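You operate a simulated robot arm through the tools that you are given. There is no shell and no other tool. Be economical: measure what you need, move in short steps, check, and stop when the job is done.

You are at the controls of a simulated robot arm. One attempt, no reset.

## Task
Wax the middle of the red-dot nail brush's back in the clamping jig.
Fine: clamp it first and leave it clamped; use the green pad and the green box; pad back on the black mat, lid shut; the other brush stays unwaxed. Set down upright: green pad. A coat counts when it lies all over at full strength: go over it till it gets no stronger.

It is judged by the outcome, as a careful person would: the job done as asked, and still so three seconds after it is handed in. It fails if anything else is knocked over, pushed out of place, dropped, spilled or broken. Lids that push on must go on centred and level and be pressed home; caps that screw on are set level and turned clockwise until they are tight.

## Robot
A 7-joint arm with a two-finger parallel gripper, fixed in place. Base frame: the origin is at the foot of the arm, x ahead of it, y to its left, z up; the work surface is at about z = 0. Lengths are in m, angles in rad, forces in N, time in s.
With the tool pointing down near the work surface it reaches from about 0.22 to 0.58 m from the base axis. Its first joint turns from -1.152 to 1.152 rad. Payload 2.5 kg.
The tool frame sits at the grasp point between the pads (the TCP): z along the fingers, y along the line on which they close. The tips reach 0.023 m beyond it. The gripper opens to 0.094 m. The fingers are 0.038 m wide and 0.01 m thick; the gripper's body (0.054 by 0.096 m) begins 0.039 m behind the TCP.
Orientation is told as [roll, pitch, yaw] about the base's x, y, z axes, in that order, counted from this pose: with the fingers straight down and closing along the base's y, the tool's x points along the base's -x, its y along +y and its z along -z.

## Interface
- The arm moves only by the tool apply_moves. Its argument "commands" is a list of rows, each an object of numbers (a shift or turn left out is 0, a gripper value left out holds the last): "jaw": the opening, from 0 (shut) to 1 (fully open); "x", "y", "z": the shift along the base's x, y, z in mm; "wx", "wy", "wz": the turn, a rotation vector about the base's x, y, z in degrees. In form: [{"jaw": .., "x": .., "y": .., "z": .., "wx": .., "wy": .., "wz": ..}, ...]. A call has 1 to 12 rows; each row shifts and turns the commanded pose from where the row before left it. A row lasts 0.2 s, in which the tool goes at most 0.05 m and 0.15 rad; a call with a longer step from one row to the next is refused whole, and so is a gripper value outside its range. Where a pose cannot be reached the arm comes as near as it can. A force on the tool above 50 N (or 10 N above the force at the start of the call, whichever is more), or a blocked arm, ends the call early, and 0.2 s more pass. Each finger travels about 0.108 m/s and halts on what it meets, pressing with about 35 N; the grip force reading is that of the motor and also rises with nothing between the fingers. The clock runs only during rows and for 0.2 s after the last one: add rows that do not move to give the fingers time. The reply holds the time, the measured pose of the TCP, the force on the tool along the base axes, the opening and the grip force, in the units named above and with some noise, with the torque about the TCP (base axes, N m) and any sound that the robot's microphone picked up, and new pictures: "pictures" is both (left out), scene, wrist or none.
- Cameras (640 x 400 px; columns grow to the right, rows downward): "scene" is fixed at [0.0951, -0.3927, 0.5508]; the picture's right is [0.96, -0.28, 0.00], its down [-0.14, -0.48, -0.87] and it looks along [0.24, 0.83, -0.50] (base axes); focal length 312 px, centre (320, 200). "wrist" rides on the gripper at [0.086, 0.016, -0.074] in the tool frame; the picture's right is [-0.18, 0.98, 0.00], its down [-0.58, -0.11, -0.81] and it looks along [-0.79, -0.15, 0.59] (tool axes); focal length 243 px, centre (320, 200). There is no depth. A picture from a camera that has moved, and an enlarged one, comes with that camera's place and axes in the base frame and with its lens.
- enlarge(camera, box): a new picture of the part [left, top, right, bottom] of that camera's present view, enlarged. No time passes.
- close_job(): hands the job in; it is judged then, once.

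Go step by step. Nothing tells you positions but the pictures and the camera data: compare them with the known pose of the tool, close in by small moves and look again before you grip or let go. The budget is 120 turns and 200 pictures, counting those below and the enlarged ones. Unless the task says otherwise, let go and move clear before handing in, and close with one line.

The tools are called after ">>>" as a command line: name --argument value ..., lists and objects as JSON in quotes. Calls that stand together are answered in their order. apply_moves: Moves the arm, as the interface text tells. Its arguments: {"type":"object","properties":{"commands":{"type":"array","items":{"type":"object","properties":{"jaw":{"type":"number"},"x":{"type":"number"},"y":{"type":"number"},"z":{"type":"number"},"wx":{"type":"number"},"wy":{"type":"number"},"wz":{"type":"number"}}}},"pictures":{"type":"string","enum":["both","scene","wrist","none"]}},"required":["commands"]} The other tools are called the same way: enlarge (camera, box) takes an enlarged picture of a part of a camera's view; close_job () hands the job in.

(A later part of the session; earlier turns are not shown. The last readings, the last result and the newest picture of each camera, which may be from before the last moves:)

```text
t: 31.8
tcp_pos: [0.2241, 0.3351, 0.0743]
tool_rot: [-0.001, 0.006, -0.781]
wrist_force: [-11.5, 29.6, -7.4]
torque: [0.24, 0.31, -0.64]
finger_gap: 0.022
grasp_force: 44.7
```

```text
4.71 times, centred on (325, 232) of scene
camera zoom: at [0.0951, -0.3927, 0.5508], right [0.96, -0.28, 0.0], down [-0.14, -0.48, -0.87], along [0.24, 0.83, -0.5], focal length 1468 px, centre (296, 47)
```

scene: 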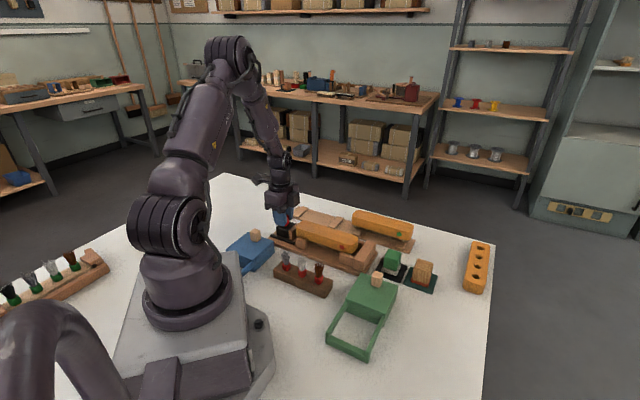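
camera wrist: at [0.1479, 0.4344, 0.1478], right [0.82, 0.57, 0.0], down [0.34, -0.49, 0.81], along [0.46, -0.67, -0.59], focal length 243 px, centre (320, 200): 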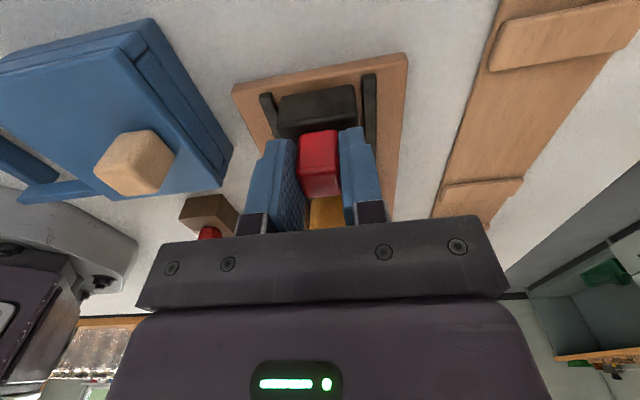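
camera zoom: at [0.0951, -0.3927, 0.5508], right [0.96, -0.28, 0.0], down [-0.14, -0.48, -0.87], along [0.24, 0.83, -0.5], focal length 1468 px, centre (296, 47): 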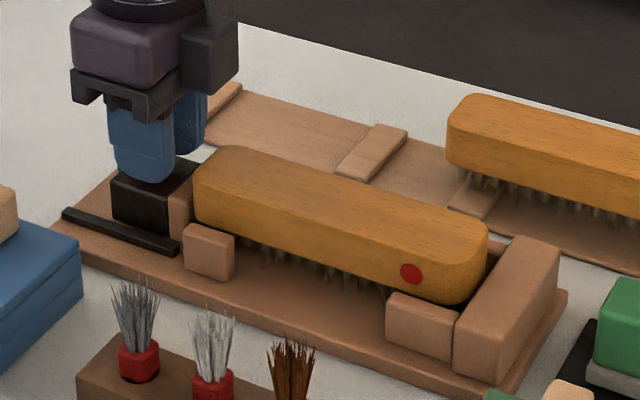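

The grip slipped along the knob while the jaw stayed put, so the brush may already be against the stop. I'll open, rise and look.

>>> apply_moves --commands '[{"x": -3, "y": 3}, {"jaw": 0.6}, {"jaw": 0.6}, {"z": 20}, {"z": 40}, {"z": 40}, {"z": 30, "x": 25, "y": -25}, {"wx": 5, "wy": 5, "x": 25, "y": -25}, {"wx": 5, "wy": 5, "x": 25, "y": -25}, {"wx": 5, "wy": 5}, {"wx": 5, "wy": 5}, {}]' --pictures "wrist"

>>> enlarge --camera "wrist" --box '[200, 0, 440, 220]'

>>> enlarge --camera "scene" --box '[265, 190, 385, 275]'

```text
t: 34.4
tcp_pos: [0.2978, 0.2603, 0.2027]
tool_rot: [-0.001, 0.495, -0.784]
wrist_force: [-0.3, -0.8, -0.1]
torque: [-0.01, -0.02, -0.01]
finger_gap: 0.0565
grasp_force: 0.1
camera wrist: at [0.2807, 0.3006, 0.3093], right [0.81, 0.58, -0.09], down [0.56, -0.71, 0.43], along [0.19, -0.4, -0.9], focal length 243 px, centre (320, 200)
```

wrist: 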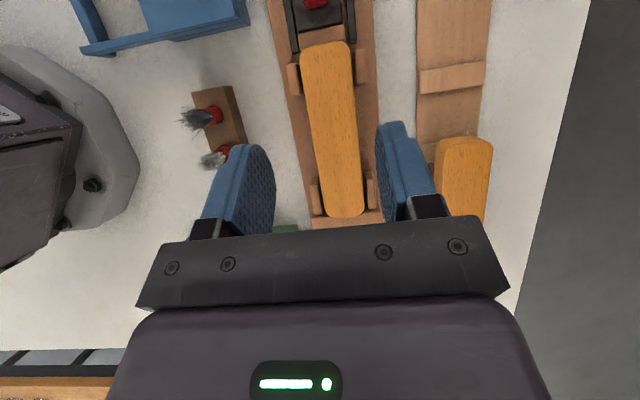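

```text
1.82 times, centred on (320, 110) of wrist
camera zoom: at [0.2807, 0.3006, 0.3093], right [0.81, 0.58, -0.09], down [0.56, -0.71, 0.43], along [0.19, -0.4, -0.9], focal length 441 px, centre (320, 364)
```

zoom: 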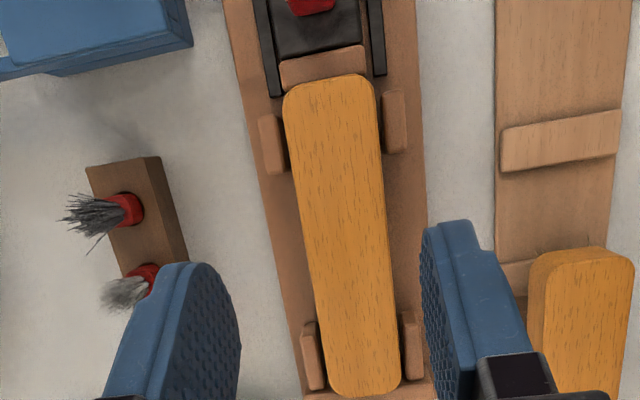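

```text
4.71 times, centred on (325, 232) of scene
camera zoom: at [0.0951, -0.3927, 0.5508], right [0.96, -0.28, 0.0], down [-0.14, -0.48, -0.87], along [0.24, 0.83, -0.5], focal length 1468 px, centre (296, 47)
```

zoom: 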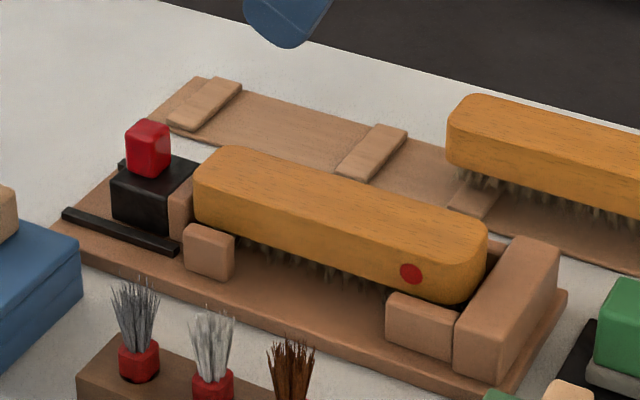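

>>> enlarge --camera "scene" --box '[345, 228, 389, 274]'

>>> enlarge --camera "wrist" --box '[290, 170, 400, 235]'

>>> enlarge --camera "scene" --box '[275, 205, 325, 255]'

```text
8.70 times, centred on (367, 251) of scene
camera zoom: at [0.0951, -0.3927, 0.5508], right [0.96, -0.28, 0.0], down [-0.14, -0.48, -0.87], along [0.24, 0.83, -0.5], focal length 2713 px, centre (-89, -244)
```

zoom: 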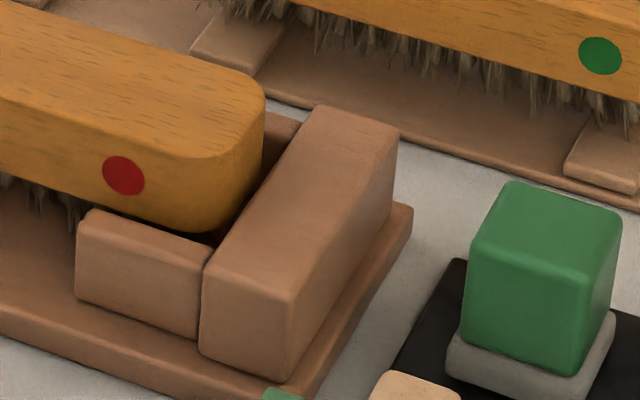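

```text
5.82 times, centred on (345, 202) of wrist
camera zoom: at [0.2807, 0.3006, 0.3093], right [0.81, 0.58, -0.09], down [0.56, -0.71, 0.43], along [0.19, -0.4, -0.9], focal length 1412 px, centre (174, 186)
```

zoom: 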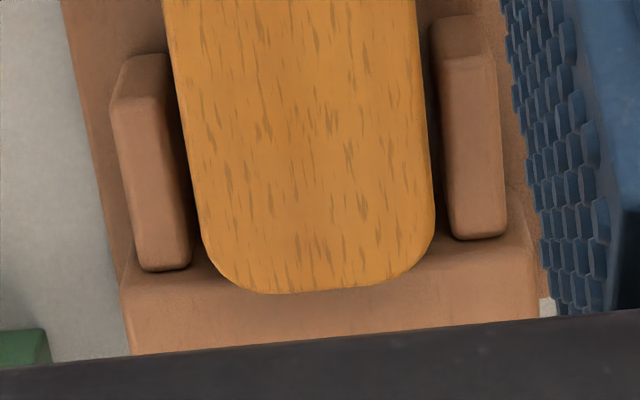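

```text
8.00 times, centred on (300, 230) of scene
camera zoom: at [0.0951, -0.3927, 0.5508], right [0.96, -0.28, 0.0], down [-0.14, -0.48, -0.87], along [0.24, 0.83, -0.5], focal length 2496 px, centre (480, -40)
```

zoom: 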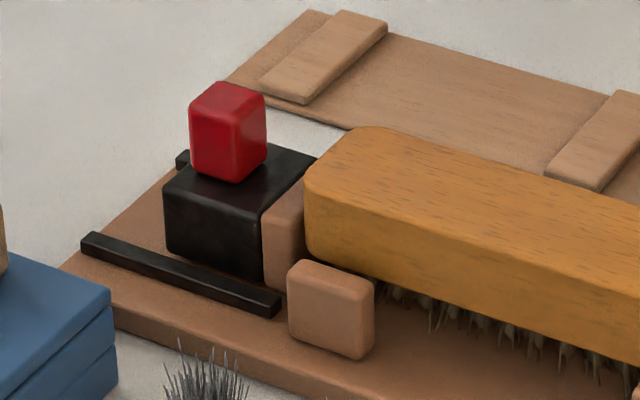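

The brush is against the stop with the jaw on it. I'll push firmly on the back of the block with closed fingers to be sure it's clamped.

>>> apply_moves --commands '[{"wx": -5, "wy": -5, "x": -23, "y": 22, "jaw": 0}, {"wx": -5, "wy": -5, "x": -23, "y": 22}, {"wx": -5, "wy": -5, "x": -23, "y": 22}, {"wx": -5, "wy": -5, "x": -23, "y": 22}, {"x": -23, "y": 22}, {"z": -40}, {"z": -40}, {"z": -35}, {}]' --pictures "both"

>>> enlarge --camera "scene" --box '[235, 170, 345, 260]'

```text
t: 36.4
tcp_pos: [0.1823, 0.371, 0.0885]
tool_rot: [0.0, 0.001, -0.786]
wrist_force: [-0.4, 0.3, -0.1]
torque: [-0.02, -0.01, 0.03]
finger_gap: 0.0
grasp_force: 34.9
camera wrist: at [0.1334, 0.4435, 0.1618], right [0.82, 0.57, 0.0], down [0.33, -0.49, 0.81], along [0.46, -0.67, -0.59], focal length 243 px, centre (320, 200)
```

scene: 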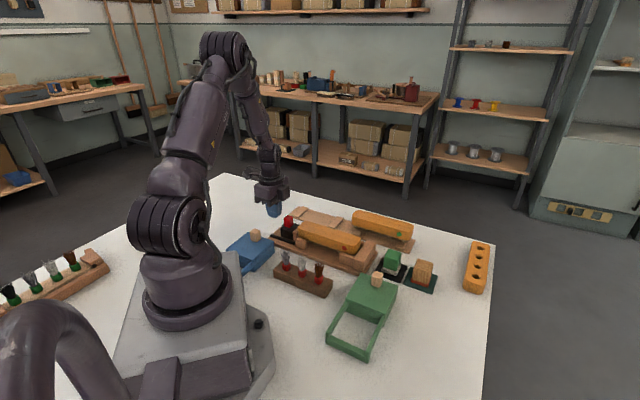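
wrist: 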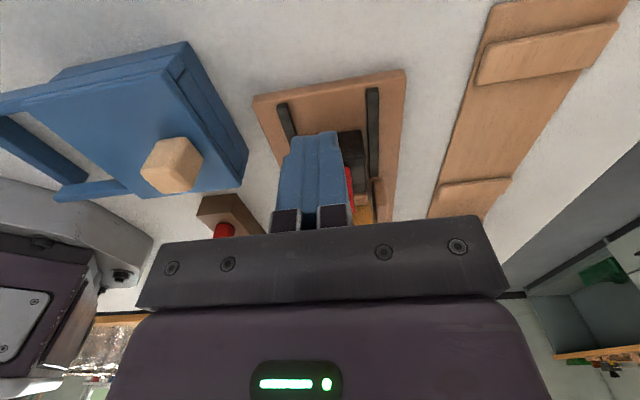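

```text
4.44 times, centred on (290, 215) of scene
camera zoom: at [0.0951, -0.3927, 0.5508], right [0.96, -0.28, 0.0], down [-0.14, -0.48, -0.87], along [0.24, 0.83, -0.5], focal length 1387 px, centre (453, 133)
```

zoom: 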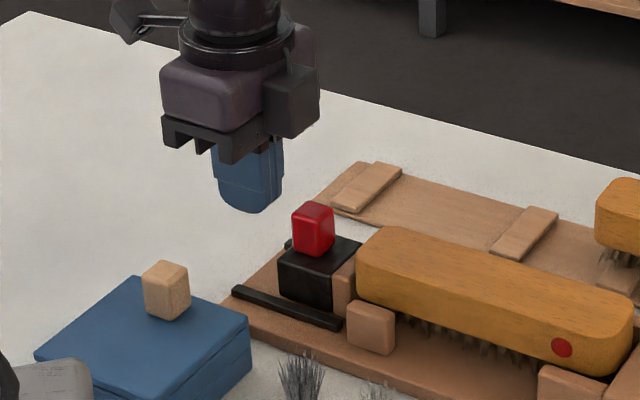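

>>> apply_moves --commands '[{"x": 2.5, "y": 2.5, "z": -20}, {"z": -18}, {"x": 3, "y": -3}, {"x": 3, "y": -3}, {"x": 2, "y": -2}, {}]' --pictures "none"

>>> enlarge --camera "scene" --box '[235, 170, 345, 260]'

```text
t: 37.8
tcp_pos: [0.1915, 0.3655, 0.051]
tool_rot: [0.002, 0.001, -0.783]
wrist_force: [-2.9, 5.8, -1.7]
torque: [0.09, -0.01, 0.01]
finger_gap: 0.0
grasp_force: 34.8
```

```text
4.44 times, centred on (290, 215) of scene
camera zoom: at [0.0951, -0.3927, 0.5508], right [0.96, -0.28, 0.0], down [-0.14, -0.48, -0.87], along [0.24, 0.83, -0.5], focal length 1387 px, centre (453, 133)
```

zoom: 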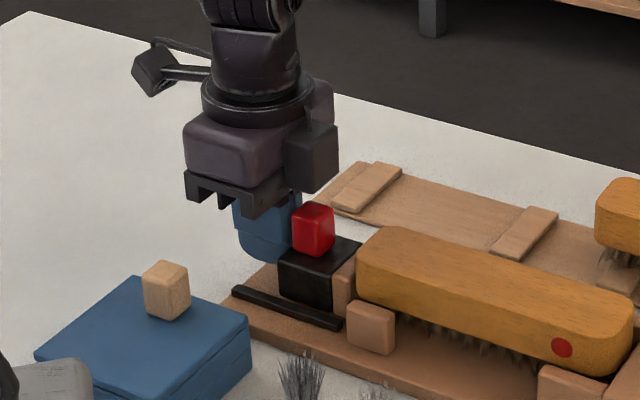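

Contact has been made at about 6 N. I'll press harder.

>>> apply_moves --commands '[{"x": 1, "y": -1}, {"x": 1, "y": -1}, {"x": 1, "y": -1}, {}]' --pictures "none"

>>> enlarge --camera "scene" --box '[265, 190, 385, 275]'

```text
t: 38.8
tcp_pos: [0.1917, 0.3647, 0.0519]
tool_rot: [0.001, 0.006, -0.78]
wrist_force: [-15.6, 26.4, -6.6]
torque: [0.36, 0.15, 0.14]
finger_gap: 0.0001
grasp_force: 34.9
```

```text
4.71 times, centred on (325, 232) of scene
camera zoom: at [0.0952, -0.3927, 0.5508], right [0.96, -0.28, 0.0], down [-0.14, -0.48, -0.87], along [0.24, 0.83, -0.5], focal length 1468 px, centre (296, 47)
```

zoom: 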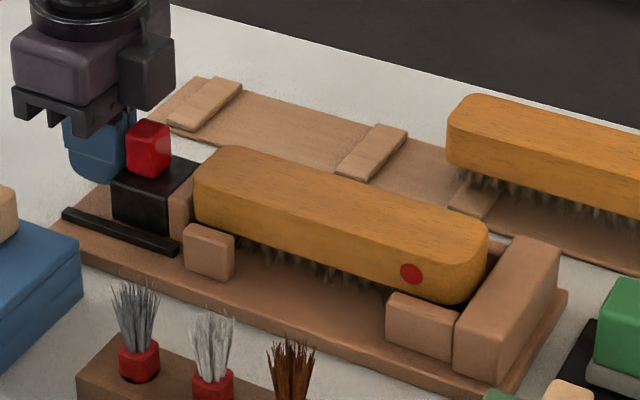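

>>> apply_moves --commands '[{"x": 0.8, "y": -0.8}, {"x": 0.8, "y": -0.8}, {}, {}]' --pictures "none"

>>> apply_moves --commands '[{"x": -4, "y": 4}, {"x": -6, "y": 6}, {"z": 40}, {"z": 45}, {"x": 30, "y": -30, "z": 30}, {"x": 30, "y": -30, "z": 20}, {}]' --pictures "scene"

>>> enlarge --camera "scene" --box '[265, 190, 385, 275]'

```text
t: 39.8
tcp_pos: [0.191, 0.3649, 0.0523]
tool_rot: [0.0, 0.008, -0.775]
wrist_force: [-21.1, 31.4, -6.0]
torque: [0.44, 0.11, 0.12]
finger_gap: 0.0
grasp_force: 35.0
```

```text
refused: row 5 steps farther than a row can; nothing moved
```

```text
4.71 times, centred on (325, 232) of scene
camera zoom: at [0.0952, -0.3927, 0.5508], right [0.96, -0.28, 0.0], down [-0.14, -0.48, -0.87], along [0.24, 0.83, -0.5], focal length 1468 px, centre (296, 47)
```

zoom: 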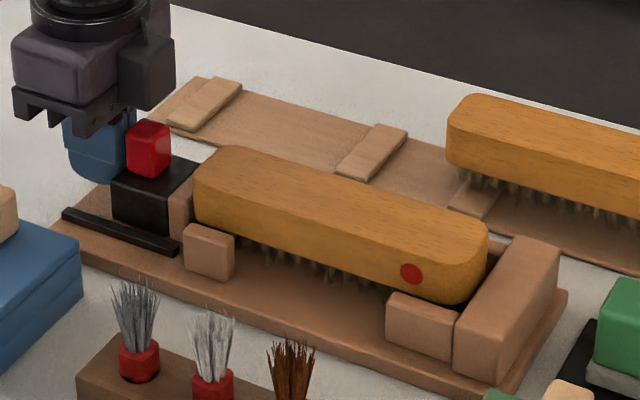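

The jaw holds firm at about 38 N, so the brush is clamped. I'll back off and go look at the green box and pad.

>>> apply_moves --commands '[{"x": -4, "y": 4}, {"x": -6, "y": 6}, {"z": 40}, {"z": 45}, {"x": 25, "y": -30, "z": 25}, {"x": 20, "y": -40, "z": 20}, {"x": 20, "y": -43}, {"x": 15, "y": -43}, {"x": 10, "y": -43}, {"x": 10, "y": -30}, {}]' --pictures "both"

>>> enlarge --camera "scene" --box '[310, 220, 450, 370]'

>>> enlarge --camera "wrist" --box '[200, 0, 440, 220]'

```text
t: 42.2
tcp_pos: [0.2876, 0.1398, 0.1792]
tool_rot: [0.002, 0.0, -0.786]
wrist_force: [-0.6, -0.6, 0.2]
torque: [0.01, 0.02, -0.04]
finger_gap: 0.0
grasp_force: 35.5
camera wrist: at [0.2388, 0.2129, 0.254], right [0.83, 0.56, 0.0], down [0.33, -0.49, 0.81], along [0.46, -0.67, -0.59], focal length 243 px, centre (320, 200)
```

scene: 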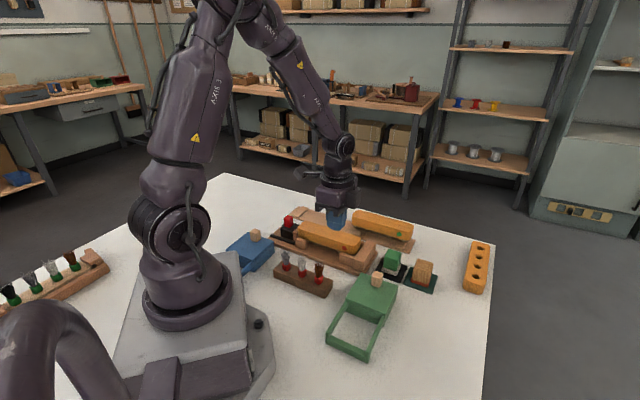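
wrist: 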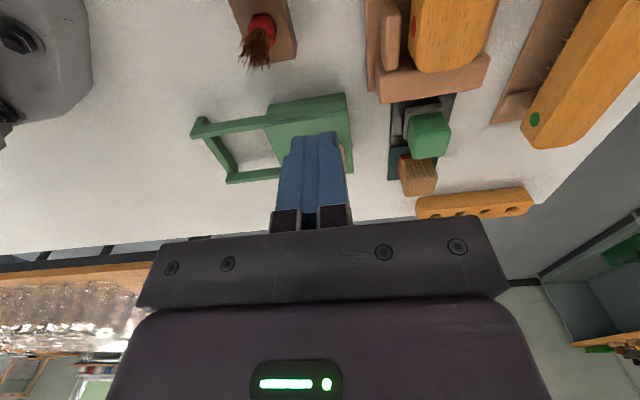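

```text
2.67 times, centred on (380, 295) of scene
camera zoom: at [0.0951, -0.3927, 0.5508], right [0.96, -0.28, 0.0], down [-0.14, -0.48, -0.87], along [0.24, 0.83, -0.5], focal length 832 px, centre (160, -53)
```

zoom: 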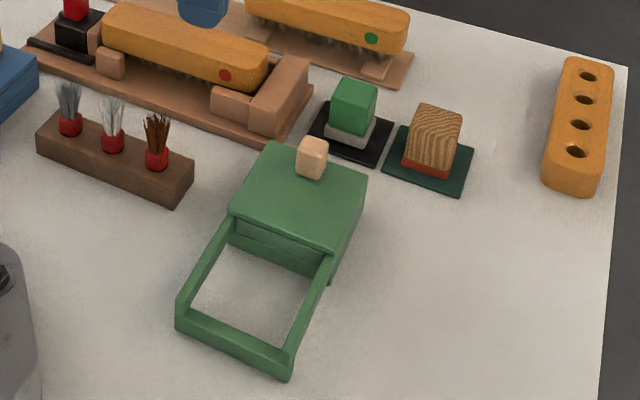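

```text
1.82 times, centred on (320, 110) of wrist
camera zoom: at [0.2388, 0.2129, 0.254], right [0.83, 0.56, 0.0], down [0.33, -0.49, 0.81], along [0.46, -0.67, -0.59], focal length 441 px, centre (320, 364)
```

zoom: 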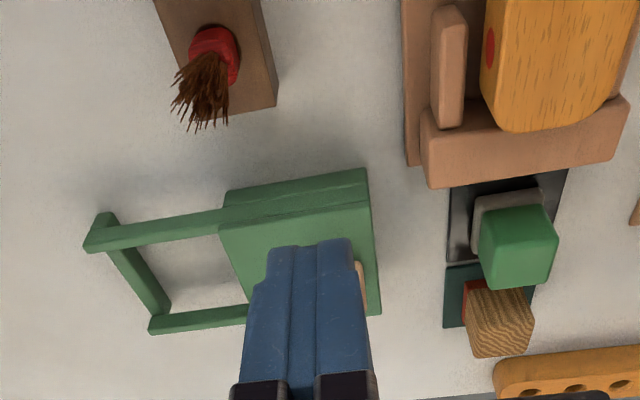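

The lid knob's top is near (0.359, 0.065, 0.066), and the rails run along about (-0.70, -0.71). I'll move above the knob with the jaw partly open.

>>> apply_moves --commands '[{"x": 24, "y": -25, "jaw": 0.65}, {"x": 24, "y": -25}, {"x": 23, "y": -25, "z": -20}, {"z": -30}, {}]' --pictures "both"

>>> enlarge --camera "scene" --box '[320, 200, 440, 320]'

```text
t: 43.4
tcp_pos: [0.3589, 0.0665, 0.1283]
tool_rot: [-0.001, -0.002, -0.785]
wrist_force: [0.4, 0.1, 0.4]
torque: [-0.03, 0.01, 0.0]
finger_gap: 0.0612
grasp_force: 0.1
camera wrist: at [0.3088, 0.1398, 0.2025], right [0.82, 0.57, 0.0], down [0.33, -0.49, 0.81], along [0.46, -0.66, -0.59], focal length 243 px, centre (320, 200)
```

scene: 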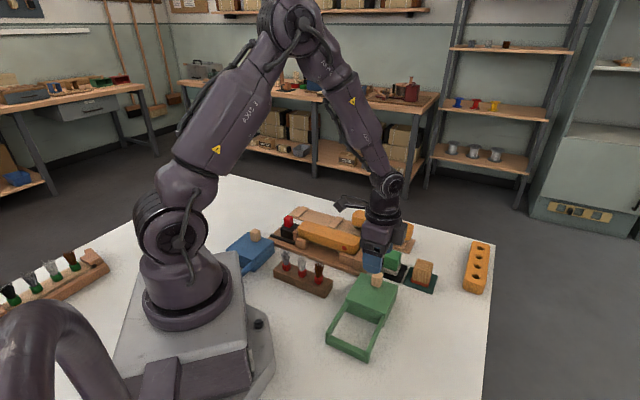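
wrist: 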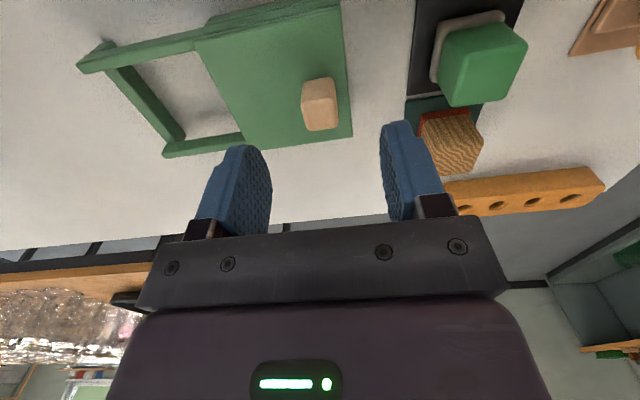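

```text
3.33 times, centred on (380, 260) of scene
camera zoom: at [0.0951, -0.3927, 0.5508], right [0.96, -0.28, 0.0], down [-0.14, -0.48, -0.87], along [0.24, 0.83, -0.5], focal length 1040 px, centre (120, 0)
```

zoom: 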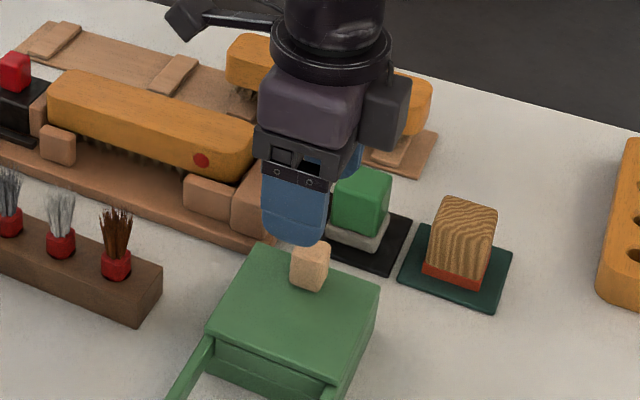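

The knob is centred. I'll descend and grip it.

>>> apply_moves --commands '[{"z": -25}, {"z": -20}, {"z": -12}, {"jaw": 0.3}, {"jaw": 0}, {"jaw": 0}, {"jaw": 0}, {}]' --pictures "none"

>>> enlarge --camera "scene" --box '[320, 200, 440, 320]'

```text
t: 45.2
tcp_pos: [0.3595, 0.0665, 0.0726]
tool_rot: [0.001, 0.0, -0.785]
wrist_force: [0.5, -2.5, -2.3]
torque: [0.29, 0.29, -0.03]
finger_gap: 0.0218
grasp_force: 44.7
```

```text
3.33 times, centred on (380, 260) of scene
camera zoom: at [0.0951, -0.3927, 0.5508], right [0.96, -0.28, 0.0], down [-0.14, -0.48, -0.87], along [0.24, 0.83, -0.5], focal length 1040 px, centre (120, 0)
```

zoom: 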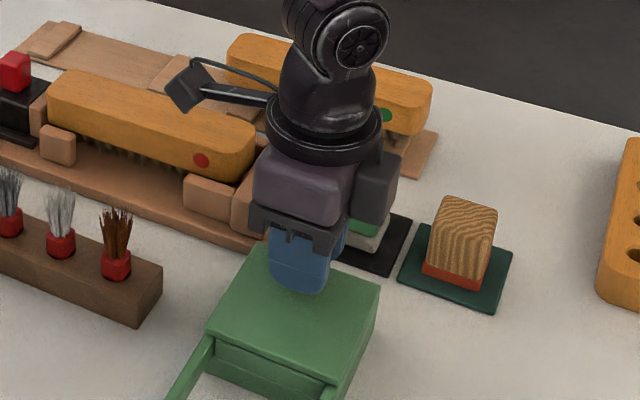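

The knob is gripped. I'll slide the lid along its rails, starting with a test step.

>>> apply_moves --commands '[{"x": -3.5, "y": -3.6}, {"x": -3.5, "y": -3.6}, {"x": -3.5, "y": -3.6}, {}]' --pictures "none"

>>> enlarge --camera "scene" --box '[310, 220, 440, 370]'

```text
t: 46.2
tcp_pos: [0.3465, 0.0545, 0.0734]
tool_rot: [0.0, -0.001, -0.788]
wrist_force: [10.0, -10.6, -30.4]
torque: [-0.06, -0.09, 0.04]
finger_gap: 0.0217
grasp_force: 45.0
```

```text
2.67 times, centred on (375, 295) of scene
camera zoom: at [0.0952, -0.3927, 0.5508], right [0.96, -0.28, 0.0], down [-0.14, -0.48, -0.87], along [0.24, 0.83, -0.5], focal length 832 px, centre (173, -53)
```

zoom: 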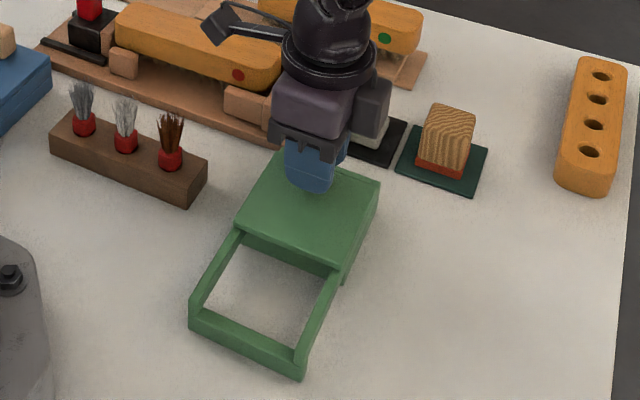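

The lid slides. I'll ease the side and vertical load, then keep going.

>>> apply_moves --commands '[{"x": 0.5, "y": -0.5, "z": -0.7}, {"x": -3.6, "y": -3.6}, {"x": -3.6, "y": -3.6}, {"x": -3.6, "y": -3.6}, {"x": -3.6, "y": -3.6}, {}]' --pictures "none"

```text
t: 47.6
tcp_pos: [0.334, 0.0418, 0.0737]
tool_rot: [0.001, 0.0, -0.785]
wrist_force: [-3.6, 4.1, 22.3]
torque: [-0.1, -0.14, 0.04]
finger_gap: 0.0215
grasp_force: 44.9
```

>>> apply_moves --commands '[{"x": -3.5, "y": -3.7, "z": 0.3}, {"x": -3.5, "y": -3.7}, {"x": -3.5, "y": -3.7}, {"x": -3.5, "y": -3.7}, {"x": -3.5, "y": -3.7}, {}]' --pictures "scene"

>>> enlarge --camera "scene" --box '[310, 220, 440, 370]'

```text
t: 49.0
tcp_pos: [0.3149, 0.0241, 0.0737]
tool_rot: [0.002, -0.001, -0.784]
wrist_force: [-5.6, 6.4, 30.9]
torque: [-0.28, -0.28, -0.06]
finger_gap: 0.0216
grasp_force: 45.3
```

scene: 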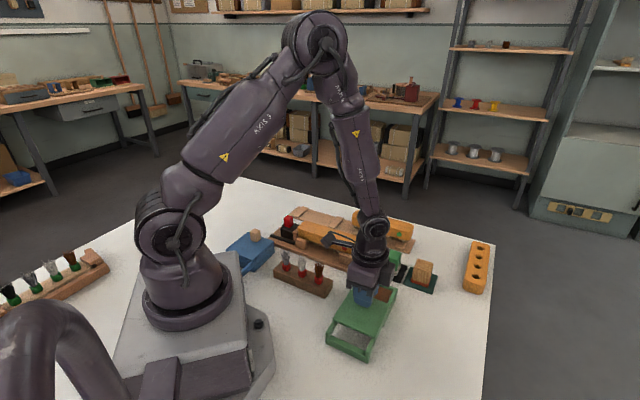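

```text
2.67 times, centred on (375, 295) of scene
camera zoom: at [0.095, -0.3927, 0.5508], right [0.96, -0.28, 0.0], down [-0.14, -0.48, -0.87], along [0.24, 0.83, -0.5], focal length 832 px, centre (173, -53)
```

zoom: 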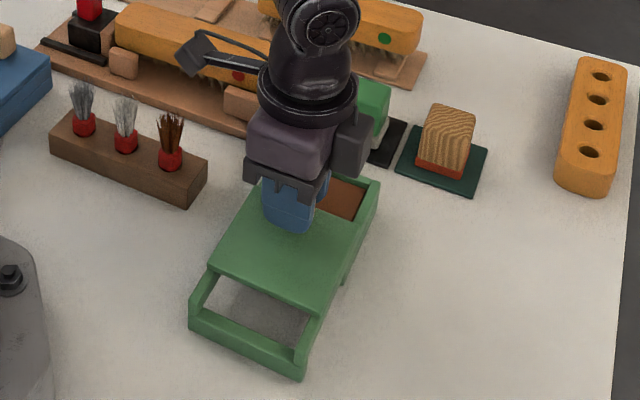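

It works: brown wax is showing. I'll carry on until the lid is fully open.

>>> apply_moves --commands '[{"x": -3.8, "y": -3.4, "z": 0.7}, {"x": -3.6, "y": -3.6}, {"x": -3.6, "y": -3.6}, {"x": -3.6, "y": -3.6}, {"x": -3.6, "y": -3.6}, {}]' --pictures "none"

>>> enlarge --camera "scene" --box '[310, 220, 440, 370]'

```text
t: 50.4
tcp_pos: [0.2969, 0.0047, 0.0738]
tool_rot: [0.003, 0.003, -0.786]
wrist_force: [-5.0, 4.7, -0.6]
torque: [-0.69, -0.89, -0.07]
finger_gap: 0.0218
grasp_force: 44.7
```

```text
2.67 times, centred on (375, 295) of scene
camera zoom: at [0.0951, -0.3927, 0.5508], right [0.96, -0.28, 0.0], down [-0.14, -0.48, -0.87], along [0.24, 0.83, -0.5], focal length 832 px, centre (173, -53)
```

zoom: 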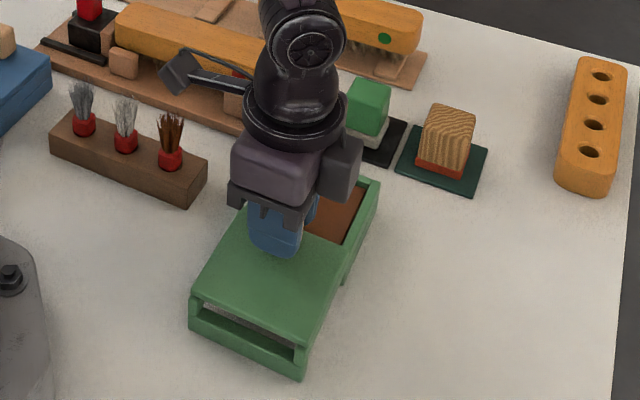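

>>> apply_moves --commands '[{"x": -3.6, "y": -3.6}, {"x": -3.6, "y": -3.6}, {}]' --pictures "none"

>>> enlarge --camera "scene" --box '[310, 220, 440, 370]'

```text
t: 51.1
tcp_pos: [0.2943, 0.0015, 0.0737]
tool_rot: [0.011, -0.004, -0.778]
wrist_force: [6.8, 5.6, -8.6]
torque: [-0.23, 0.49, -0.68]
finger_gap: 0.0217
grasp_force: 45.2
stopped in row 3: the force on the tool passed its limit at 52 N (the readings are from after the stop); the commanded pose is now the measured one
```

```text
2.67 times, centred on (375, 295) of scene
camera zoom: at [0.0951, -0.3927, 0.5508], right [0.96, -0.28, 0.0], down [-0.14, -0.48, -0.87], along [0.24, 0.83, -0.5], focal length 832 px, centre (173, -53)
```

zoom: 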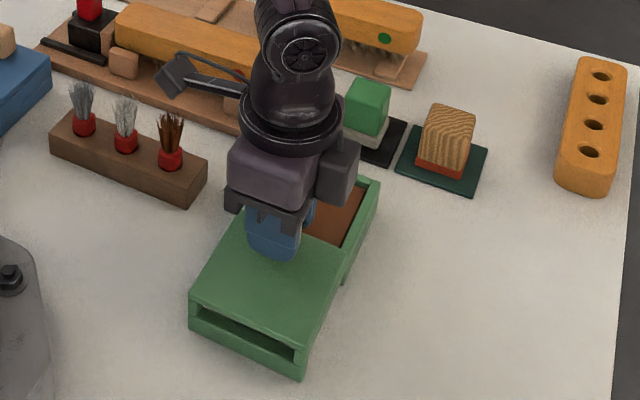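

The lid has hit its end stop, fully open. I'll release, rise and head toward the green pad.

>>> apply_moves --commands '[{}, {"jaw": 0.5}, {"jaw": 0.7}, {"z": 20, "jaw": 1}, {"z": 40}, {"z": 40}, {"x": 25, "y": 35}, {"x": 25, "y": 35}, {"x": 25, "y": 35}, {"x": 25, "y": 25}, {}]' --pictures "both"

>>> enlarge --camera "scene" --box '[310, 220, 450, 370]'

>>> enlarge --camera "wrist" --box '[200, 0, 440, 200]'

```text
t: 53.5
tcp_pos: [0.3966, 0.1296, 0.174]
tool_rot: [0.008, -0.003, -0.779]
wrist_force: [0.1, 0.6, -0.4]
torque: [0.0, -0.04, -0.01]
finger_gap: 0.0938
grasp_force: 0.0
camera wrist: at [0.3455, 0.2033, 0.2482], right [0.82, 0.57, 0.01], down [0.33, -0.49, 0.81], along [0.47, -0.66, -0.59], focal length 243 px, centre (320, 200)
```

scene: 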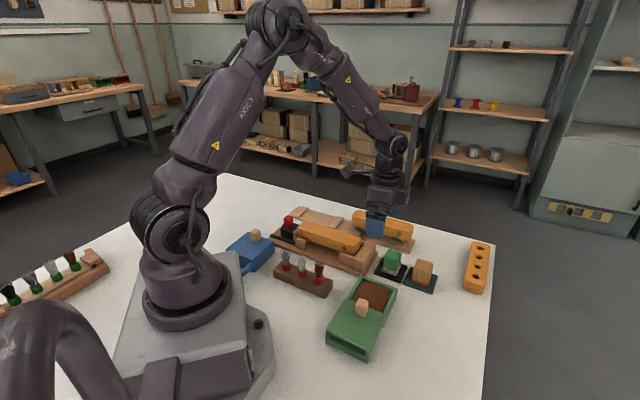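
wrist: 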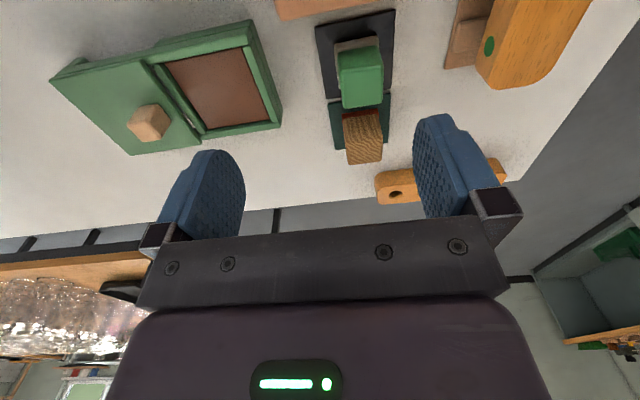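

```text
2.67 times, centred on (380, 295) of scene
camera zoom: at [0.0951, -0.3927, 0.5508], right [0.96, -0.28, 0.0], down [-0.14, -0.48, -0.87], along [0.24, 0.83, -0.5], focal length 832 px, centre (160, -53)
```

zoom: 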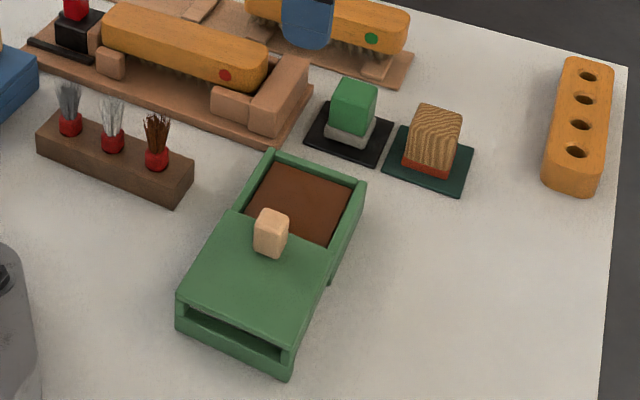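

```text
2.00 times, centred on (320, 100) of wrist
camera zoom: at [0.3455, 0.2033, 0.2482], right [0.82, 0.57, 0.01], down [0.33, -0.49, 0.81], along [0.47, -0.66, -0.59], focal length 485 px, centre (320, 400)
```

zoom: 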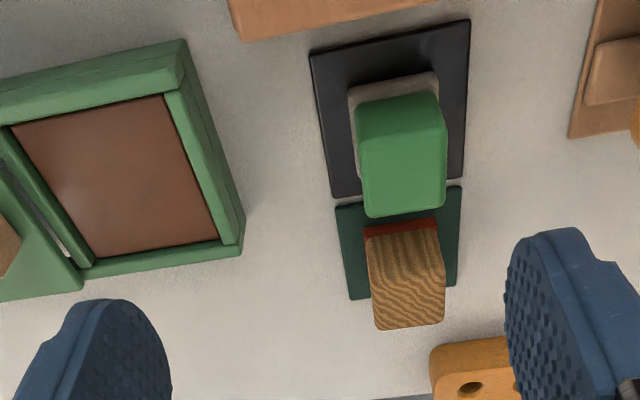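

The box is open and the wax area is about 70×70 mm, centred near (0.341, 0.046). The green pad is near (0.437, 0.132) with its top at z≈0.05. I'll level the tool and hover over the pad.

>>> apply_moves --commands '[{"wx": -0.45, "wy": 0.2, "wz": -0.4, "x": 20, "y": 2}, {"x": 20, "y": 1, "z": -20}, {"z": -30}, {}, {}]' --pictures "both"

>>> enlarge --camera "scene" --box '[350, 200, 450, 300]'

```text
t: 54.7
tcp_pos: [0.4335, 0.1334, 0.1245]
tool_rot: [0.002, -0.007, -0.785]
wrist_force: [-0.9, 0.5, 0.8]
torque: [0.02, -0.01, 0.0]
finger_gap: 0.0942
grasp_force: 0.0
camera wrist: at [0.384, 0.2079, 0.1973], right [0.82, 0.57, 0.0], down [0.33, -0.49, 0.81], along [0.46, -0.67, -0.59], focal length 243 px, centre (320, 200)
```

scene: 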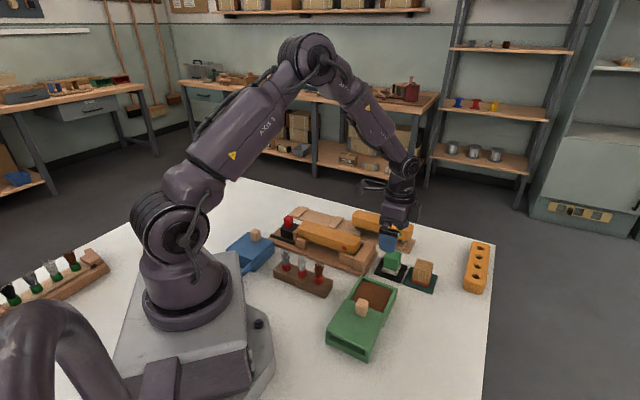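
wrist: 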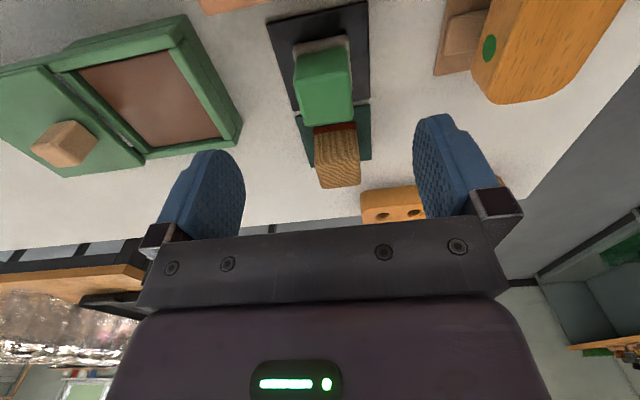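

```text
4.00 times, centred on (400, 250) of scene
camera zoom: at [0.0951, -0.3927, 0.5508], right [0.96, -0.28, 0.0], down [-0.14, -0.48, -0.87], along [0.24, 0.83, -0.5], focal length 1248 px, centre (0, 0)
```

zoom: 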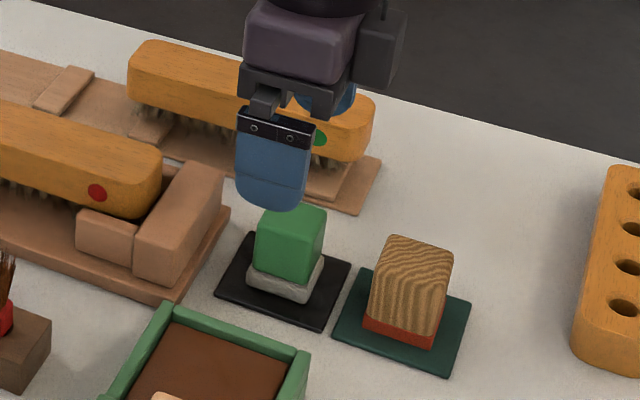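

>>> apply_moves --commands '[{"x": 4, "z": -30}, {"z": -25}, {}]' --pictures "wrist"

>>> enlarge --camera "scene" --box '[350, 200, 450, 300]'

```text
t: 55.5
tcp_pos: [0.4364, 0.1352, 0.0696]
tool_rot: [0.002, -0.007, -0.786]
wrist_force: [0.1, -0.5, -0.1]
torque: [0.01, 0.02, 0.01]
finger_gap: 0.094
grasp_force: 0.1
camera wrist: at [0.3864, 0.2082, 0.1421], right [0.83, 0.56, 0.0], down [0.33, -0.49, 0.81], along [0.46, -0.67, -0.59], focal length 243 px, centre (320, 200)
```

wrist: 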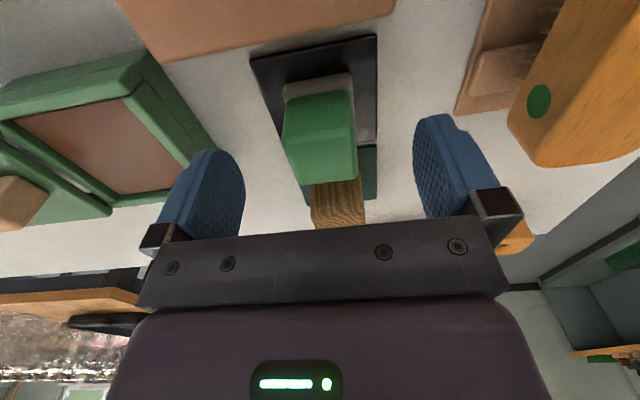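

```text
4.00 times, centred on (400, 250) of scene
camera zoom: at [0.0951, -0.3927, 0.5508], right [0.96, -0.28, 0.0], down [-0.14, -0.48, -0.87], along [0.24, 0.83, -0.5], focal length 1248 px, centre (0, 0)
```

zoom: 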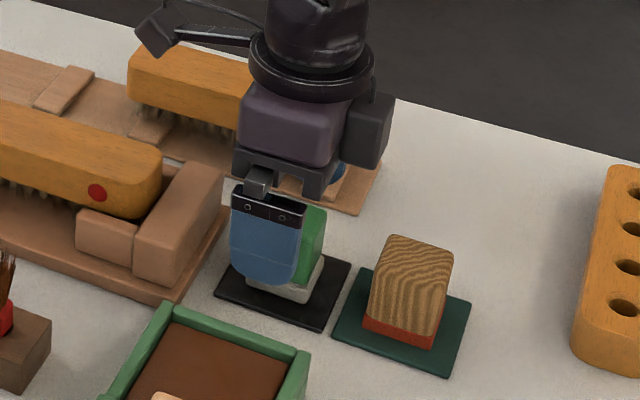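

I'm centred. I'll descend and grip the green handle.

>>> apply_moves --commands '[{"wy": 0.4, "z": -15}, {"z": -17}, {}, {"jaw": 0.5}, {"jaw": 0.3}, {"jaw": 0}, {"jaw": 0}, {"jaw": 0}]' --pictures "none"

>>> enlarge --camera "scene" --box '[350, 200, 450, 300]'

```text
t: 57.3
tcp_pos: [0.4368, 0.1345, 0.0369]
tool_rot: [-0.002, -0.001, -0.785]
wrist_force: [1.0, 0.4, 0.8]
torque: [-0.02, -0.04, 0.01]
finger_gap: 0.0388
grasp_force: 35.2
```

```text
4.00 times, centred on (400, 250) of scene
camera zoom: at [0.0951, -0.3927, 0.5508], right [0.96, -0.28, 0.0], down [-0.14, -0.48, -0.87], along [0.24, 0.83, -0.5], focal length 1248 px, centre (0, 0)
```

zoom: 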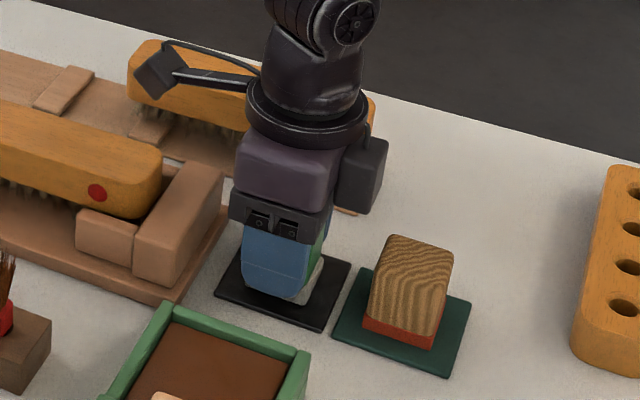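

>>> apply_moves --commands '[{"z": 5}, {"z": 5}, {"z": 10}, {"z": 20}, {"z": 25}, {"z": 20}, {}]' --pictures "both"

>>> enlarge --camera "scene" --box '[340, 180, 450, 320]'

```text
t: 58.9
tcp_pos: [0.4375, 0.1342, 0.1208]
tool_rot: [-0.005, -0.001, -0.786]
wrist_force: [-0.4, 0.5, -0.5]
torque: [-0.01, -0.02, -0.03]
finger_gap: 0.0389
grasp_force: 34.9
camera wrist: at [0.3876, 0.2074, 0.195], right [0.83, 0.56, 0.0], down [0.34, -0.49, 0.81], along [0.45, -0.67, -0.59], focal length 243 px, centre (320, 200)
```

scene: 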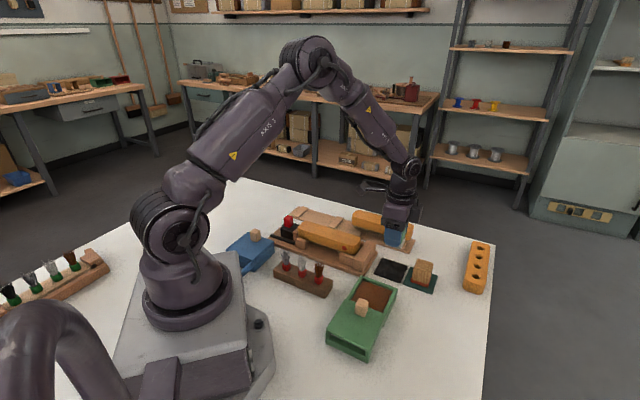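
wrist: 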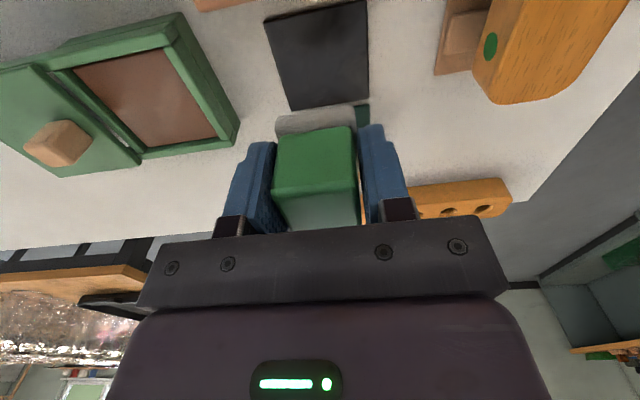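

```text
2.86 times, centred on (395, 250) of scene
camera zoom: at [0.0951, -0.3927, 0.5508], right [0.96, -0.28, 0.0], down [-0.14, -0.48, -0.87], along [0.24, 0.83, -0.5], focal length 892 px, centre (106, 57)
```

zoom: 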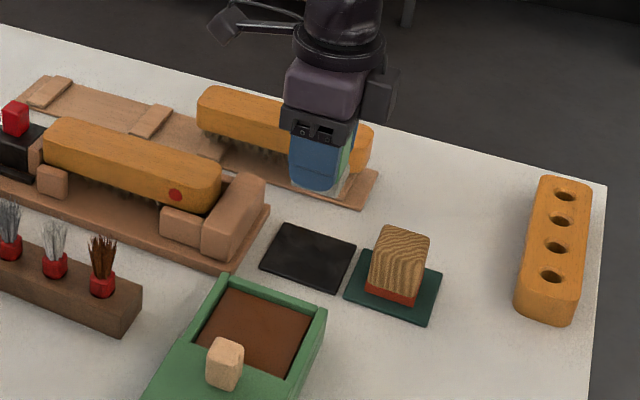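

I have the pad. Now I'll carry it over the wax, centred at (0.341, 0.046).

>>> apply_moves --commands '[{"x": -24, "y": -22, "wx": 0.25}, {"x": -24, "y": -22}, {"x": -24, "y": -22}, {"x": -24, "y": -22}, {}, {"z": -20}, {}]' --pictures "both"

>>> enlarge --camera "scene" --box '[310, 220, 430, 370]'

```text
t: 60.5
tcp_pos: [0.3418, 0.0448, 0.1025]
tool_rot: [0.0, 0.002, -0.787]
wrist_force: [-0.8, -0.1, -0.8]
torque: [-0.01, 0.02, 0.01]
finger_gap: 0.0388
grasp_force: 34.8
camera wrist: at [0.2929, 0.118, 0.1761], right [0.82, 0.57, 0.0], down [0.34, -0.49, 0.81], along [0.46, -0.66, -0.59], focal length 243 px, centre (320, 200)
```

scene: 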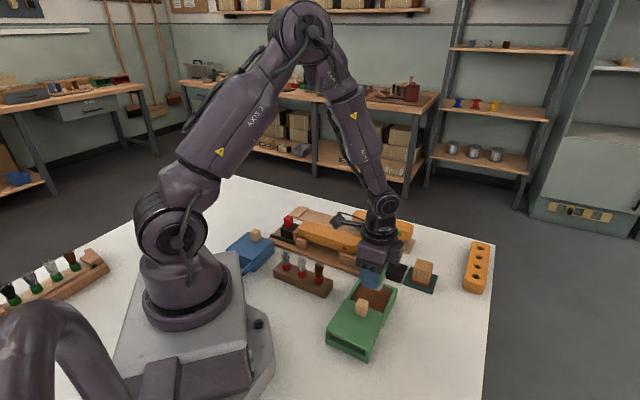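
wrist: 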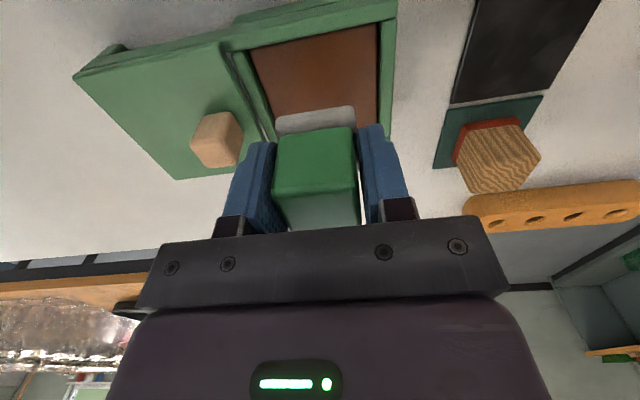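

```text
2.67 times, centred on (370, 295) of scene
camera zoom: at [0.0951, -0.3927, 0.5508], right [0.96, -0.28, 0.0], down [-0.14, -0.48, -0.87], along [0.24, 0.83, -0.5], focal length 832 px, centre (187, -53)
```

zoom: 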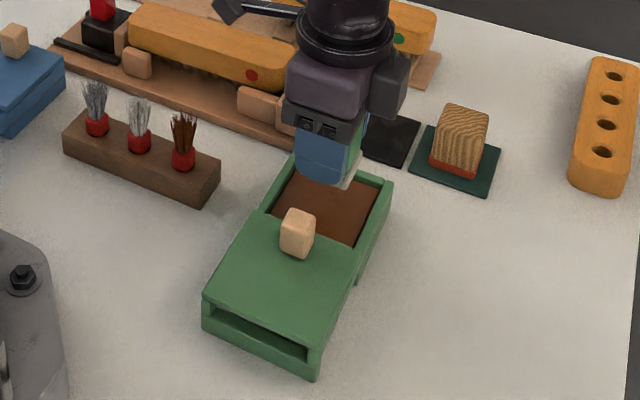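

I'm aligned over the wax. I'll lower gently until contact.

>>> apply_moves --commands '[{"x": 1, "y": 1, "z": -12}, {"z": -10}, {"z": -4}, {}]' --pictures "none"

>>> enlarge --camera "scene" --box '[340, 240, 420, 320]'

```text
t: 61.5
tcp_pos: [0.3431, 0.0476, 0.0751]
tool_rot: [0.0, 0.003, -0.785]
wrist_force: [0.7, -0.1, -0.3]
torque: [-0.02, 0.02, -0.01]
finger_gap: 0.0389
grasp_force: 34.8
```

```text
5.00 times, centred on (380, 280) of scene
camera zoom: at [0.0951, -0.3927, 0.5508], right [0.96, -0.28, 0.0], down [-0.14, -0.48, -0.87], along [0.24, 0.83, -0.5], focal length 1560 px, centre (20, -200)
```

zoom: 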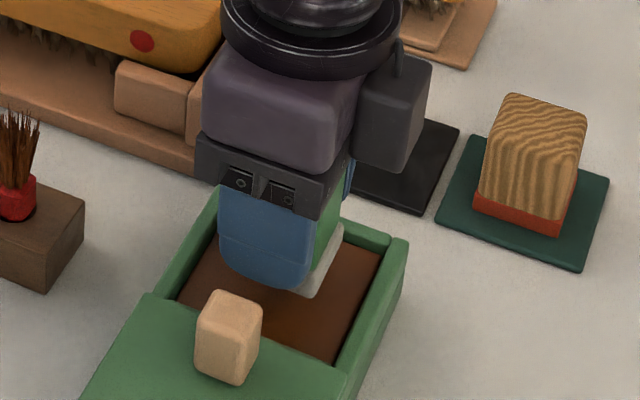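

>>> apply_moves --commands '[{"z": -3}, {"z": -3}, {"z": -3}, {}]' --pictures "none"

>>> apply_moves --commands '[{"z": -2}, {"z": -2}, {}]' --pictures "none"

>>> enlarge --camera "scene" --box '[340, 240, 420, 320]'

```text
t: 62.5
tcp_pos: [0.3422, 0.0478, 0.0671]
tool_rot: [0.002, 0.001, -0.785]
wrist_force: [0.0, 0.9, -0.4]
torque: [0.0, -0.02, -0.01]
finger_gap: 0.0389
grasp_force: 35.0
```

```text
t: 63.3
tcp_pos: [0.3431, 0.0481, 0.0619]
tool_rot: [0.0, 0.002, -0.784]
wrist_force: [0.3, 0.2, -0.8]
torque: [0.0, 0.02, -0.01]
finger_gap: 0.0386
grasp_force: 34.8
```

```text
5.00 times, centred on (380, 280) of scene
camera zoom: at [0.0951, -0.3927, 0.5508], right [0.96, -0.28, 0.0], down [-0.14, -0.48, -0.87], along [0.24, 0.83, -0.5], focal length 1560 px, centre (20, -200)
```

zoom: 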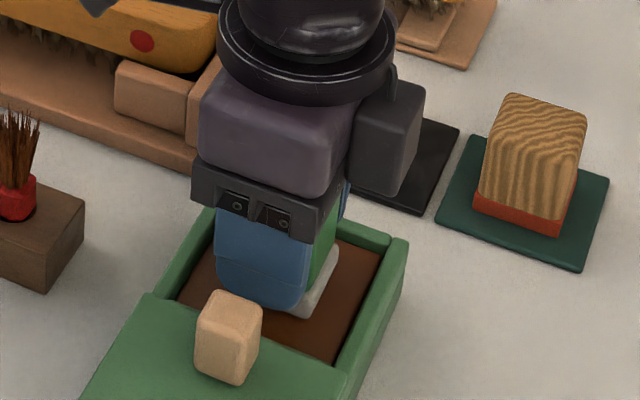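

>>> apply_moves --commands '[{"z": -2}, {"z": -2}, {}]' --pictures "none"

>>> apply_moves --commands '[{"z": -2}, {"z": -1}, {}]' --pictures "none"

>>> enlarge --camera "scene" --box '[340, 240, 420, 320]'

```text
t: 64.1
tcp_pos: [0.3437, 0.0474, 0.0585]
tool_rot: [0.002, 0.0, -0.787]
wrist_force: [-6.1, -2.3, 28.3]
torque: [-0.06, 0.14, -0.03]
finger_gap: 0.039
grasp_force: 34.8
```

```text
t: 64.9
tcp_pos: [0.3442, 0.0471, 0.0548]
tool_rot: [0.001, 0.0, -0.783]
wrist_force: [-2.2, -1.9, 28.6]
torque: [-0.03, 0.08, -0.04]
finger_gap: 0.0389
grasp_force: 35.2
```

```text
5.00 times, centred on (380, 280) of scene
camera zoom: at [0.095, -0.3927, 0.5508], right [0.96, -0.28, 0.0], down [-0.14, -0.48, -0.87], along [0.24, 0.83, -0.5], focal length 1560 px, centre (20, -200)
```

zoom: 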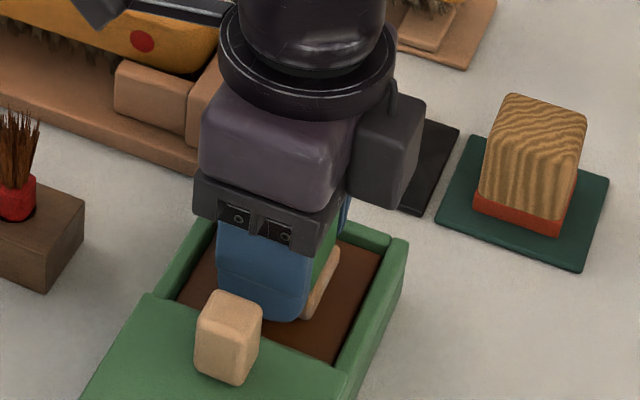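

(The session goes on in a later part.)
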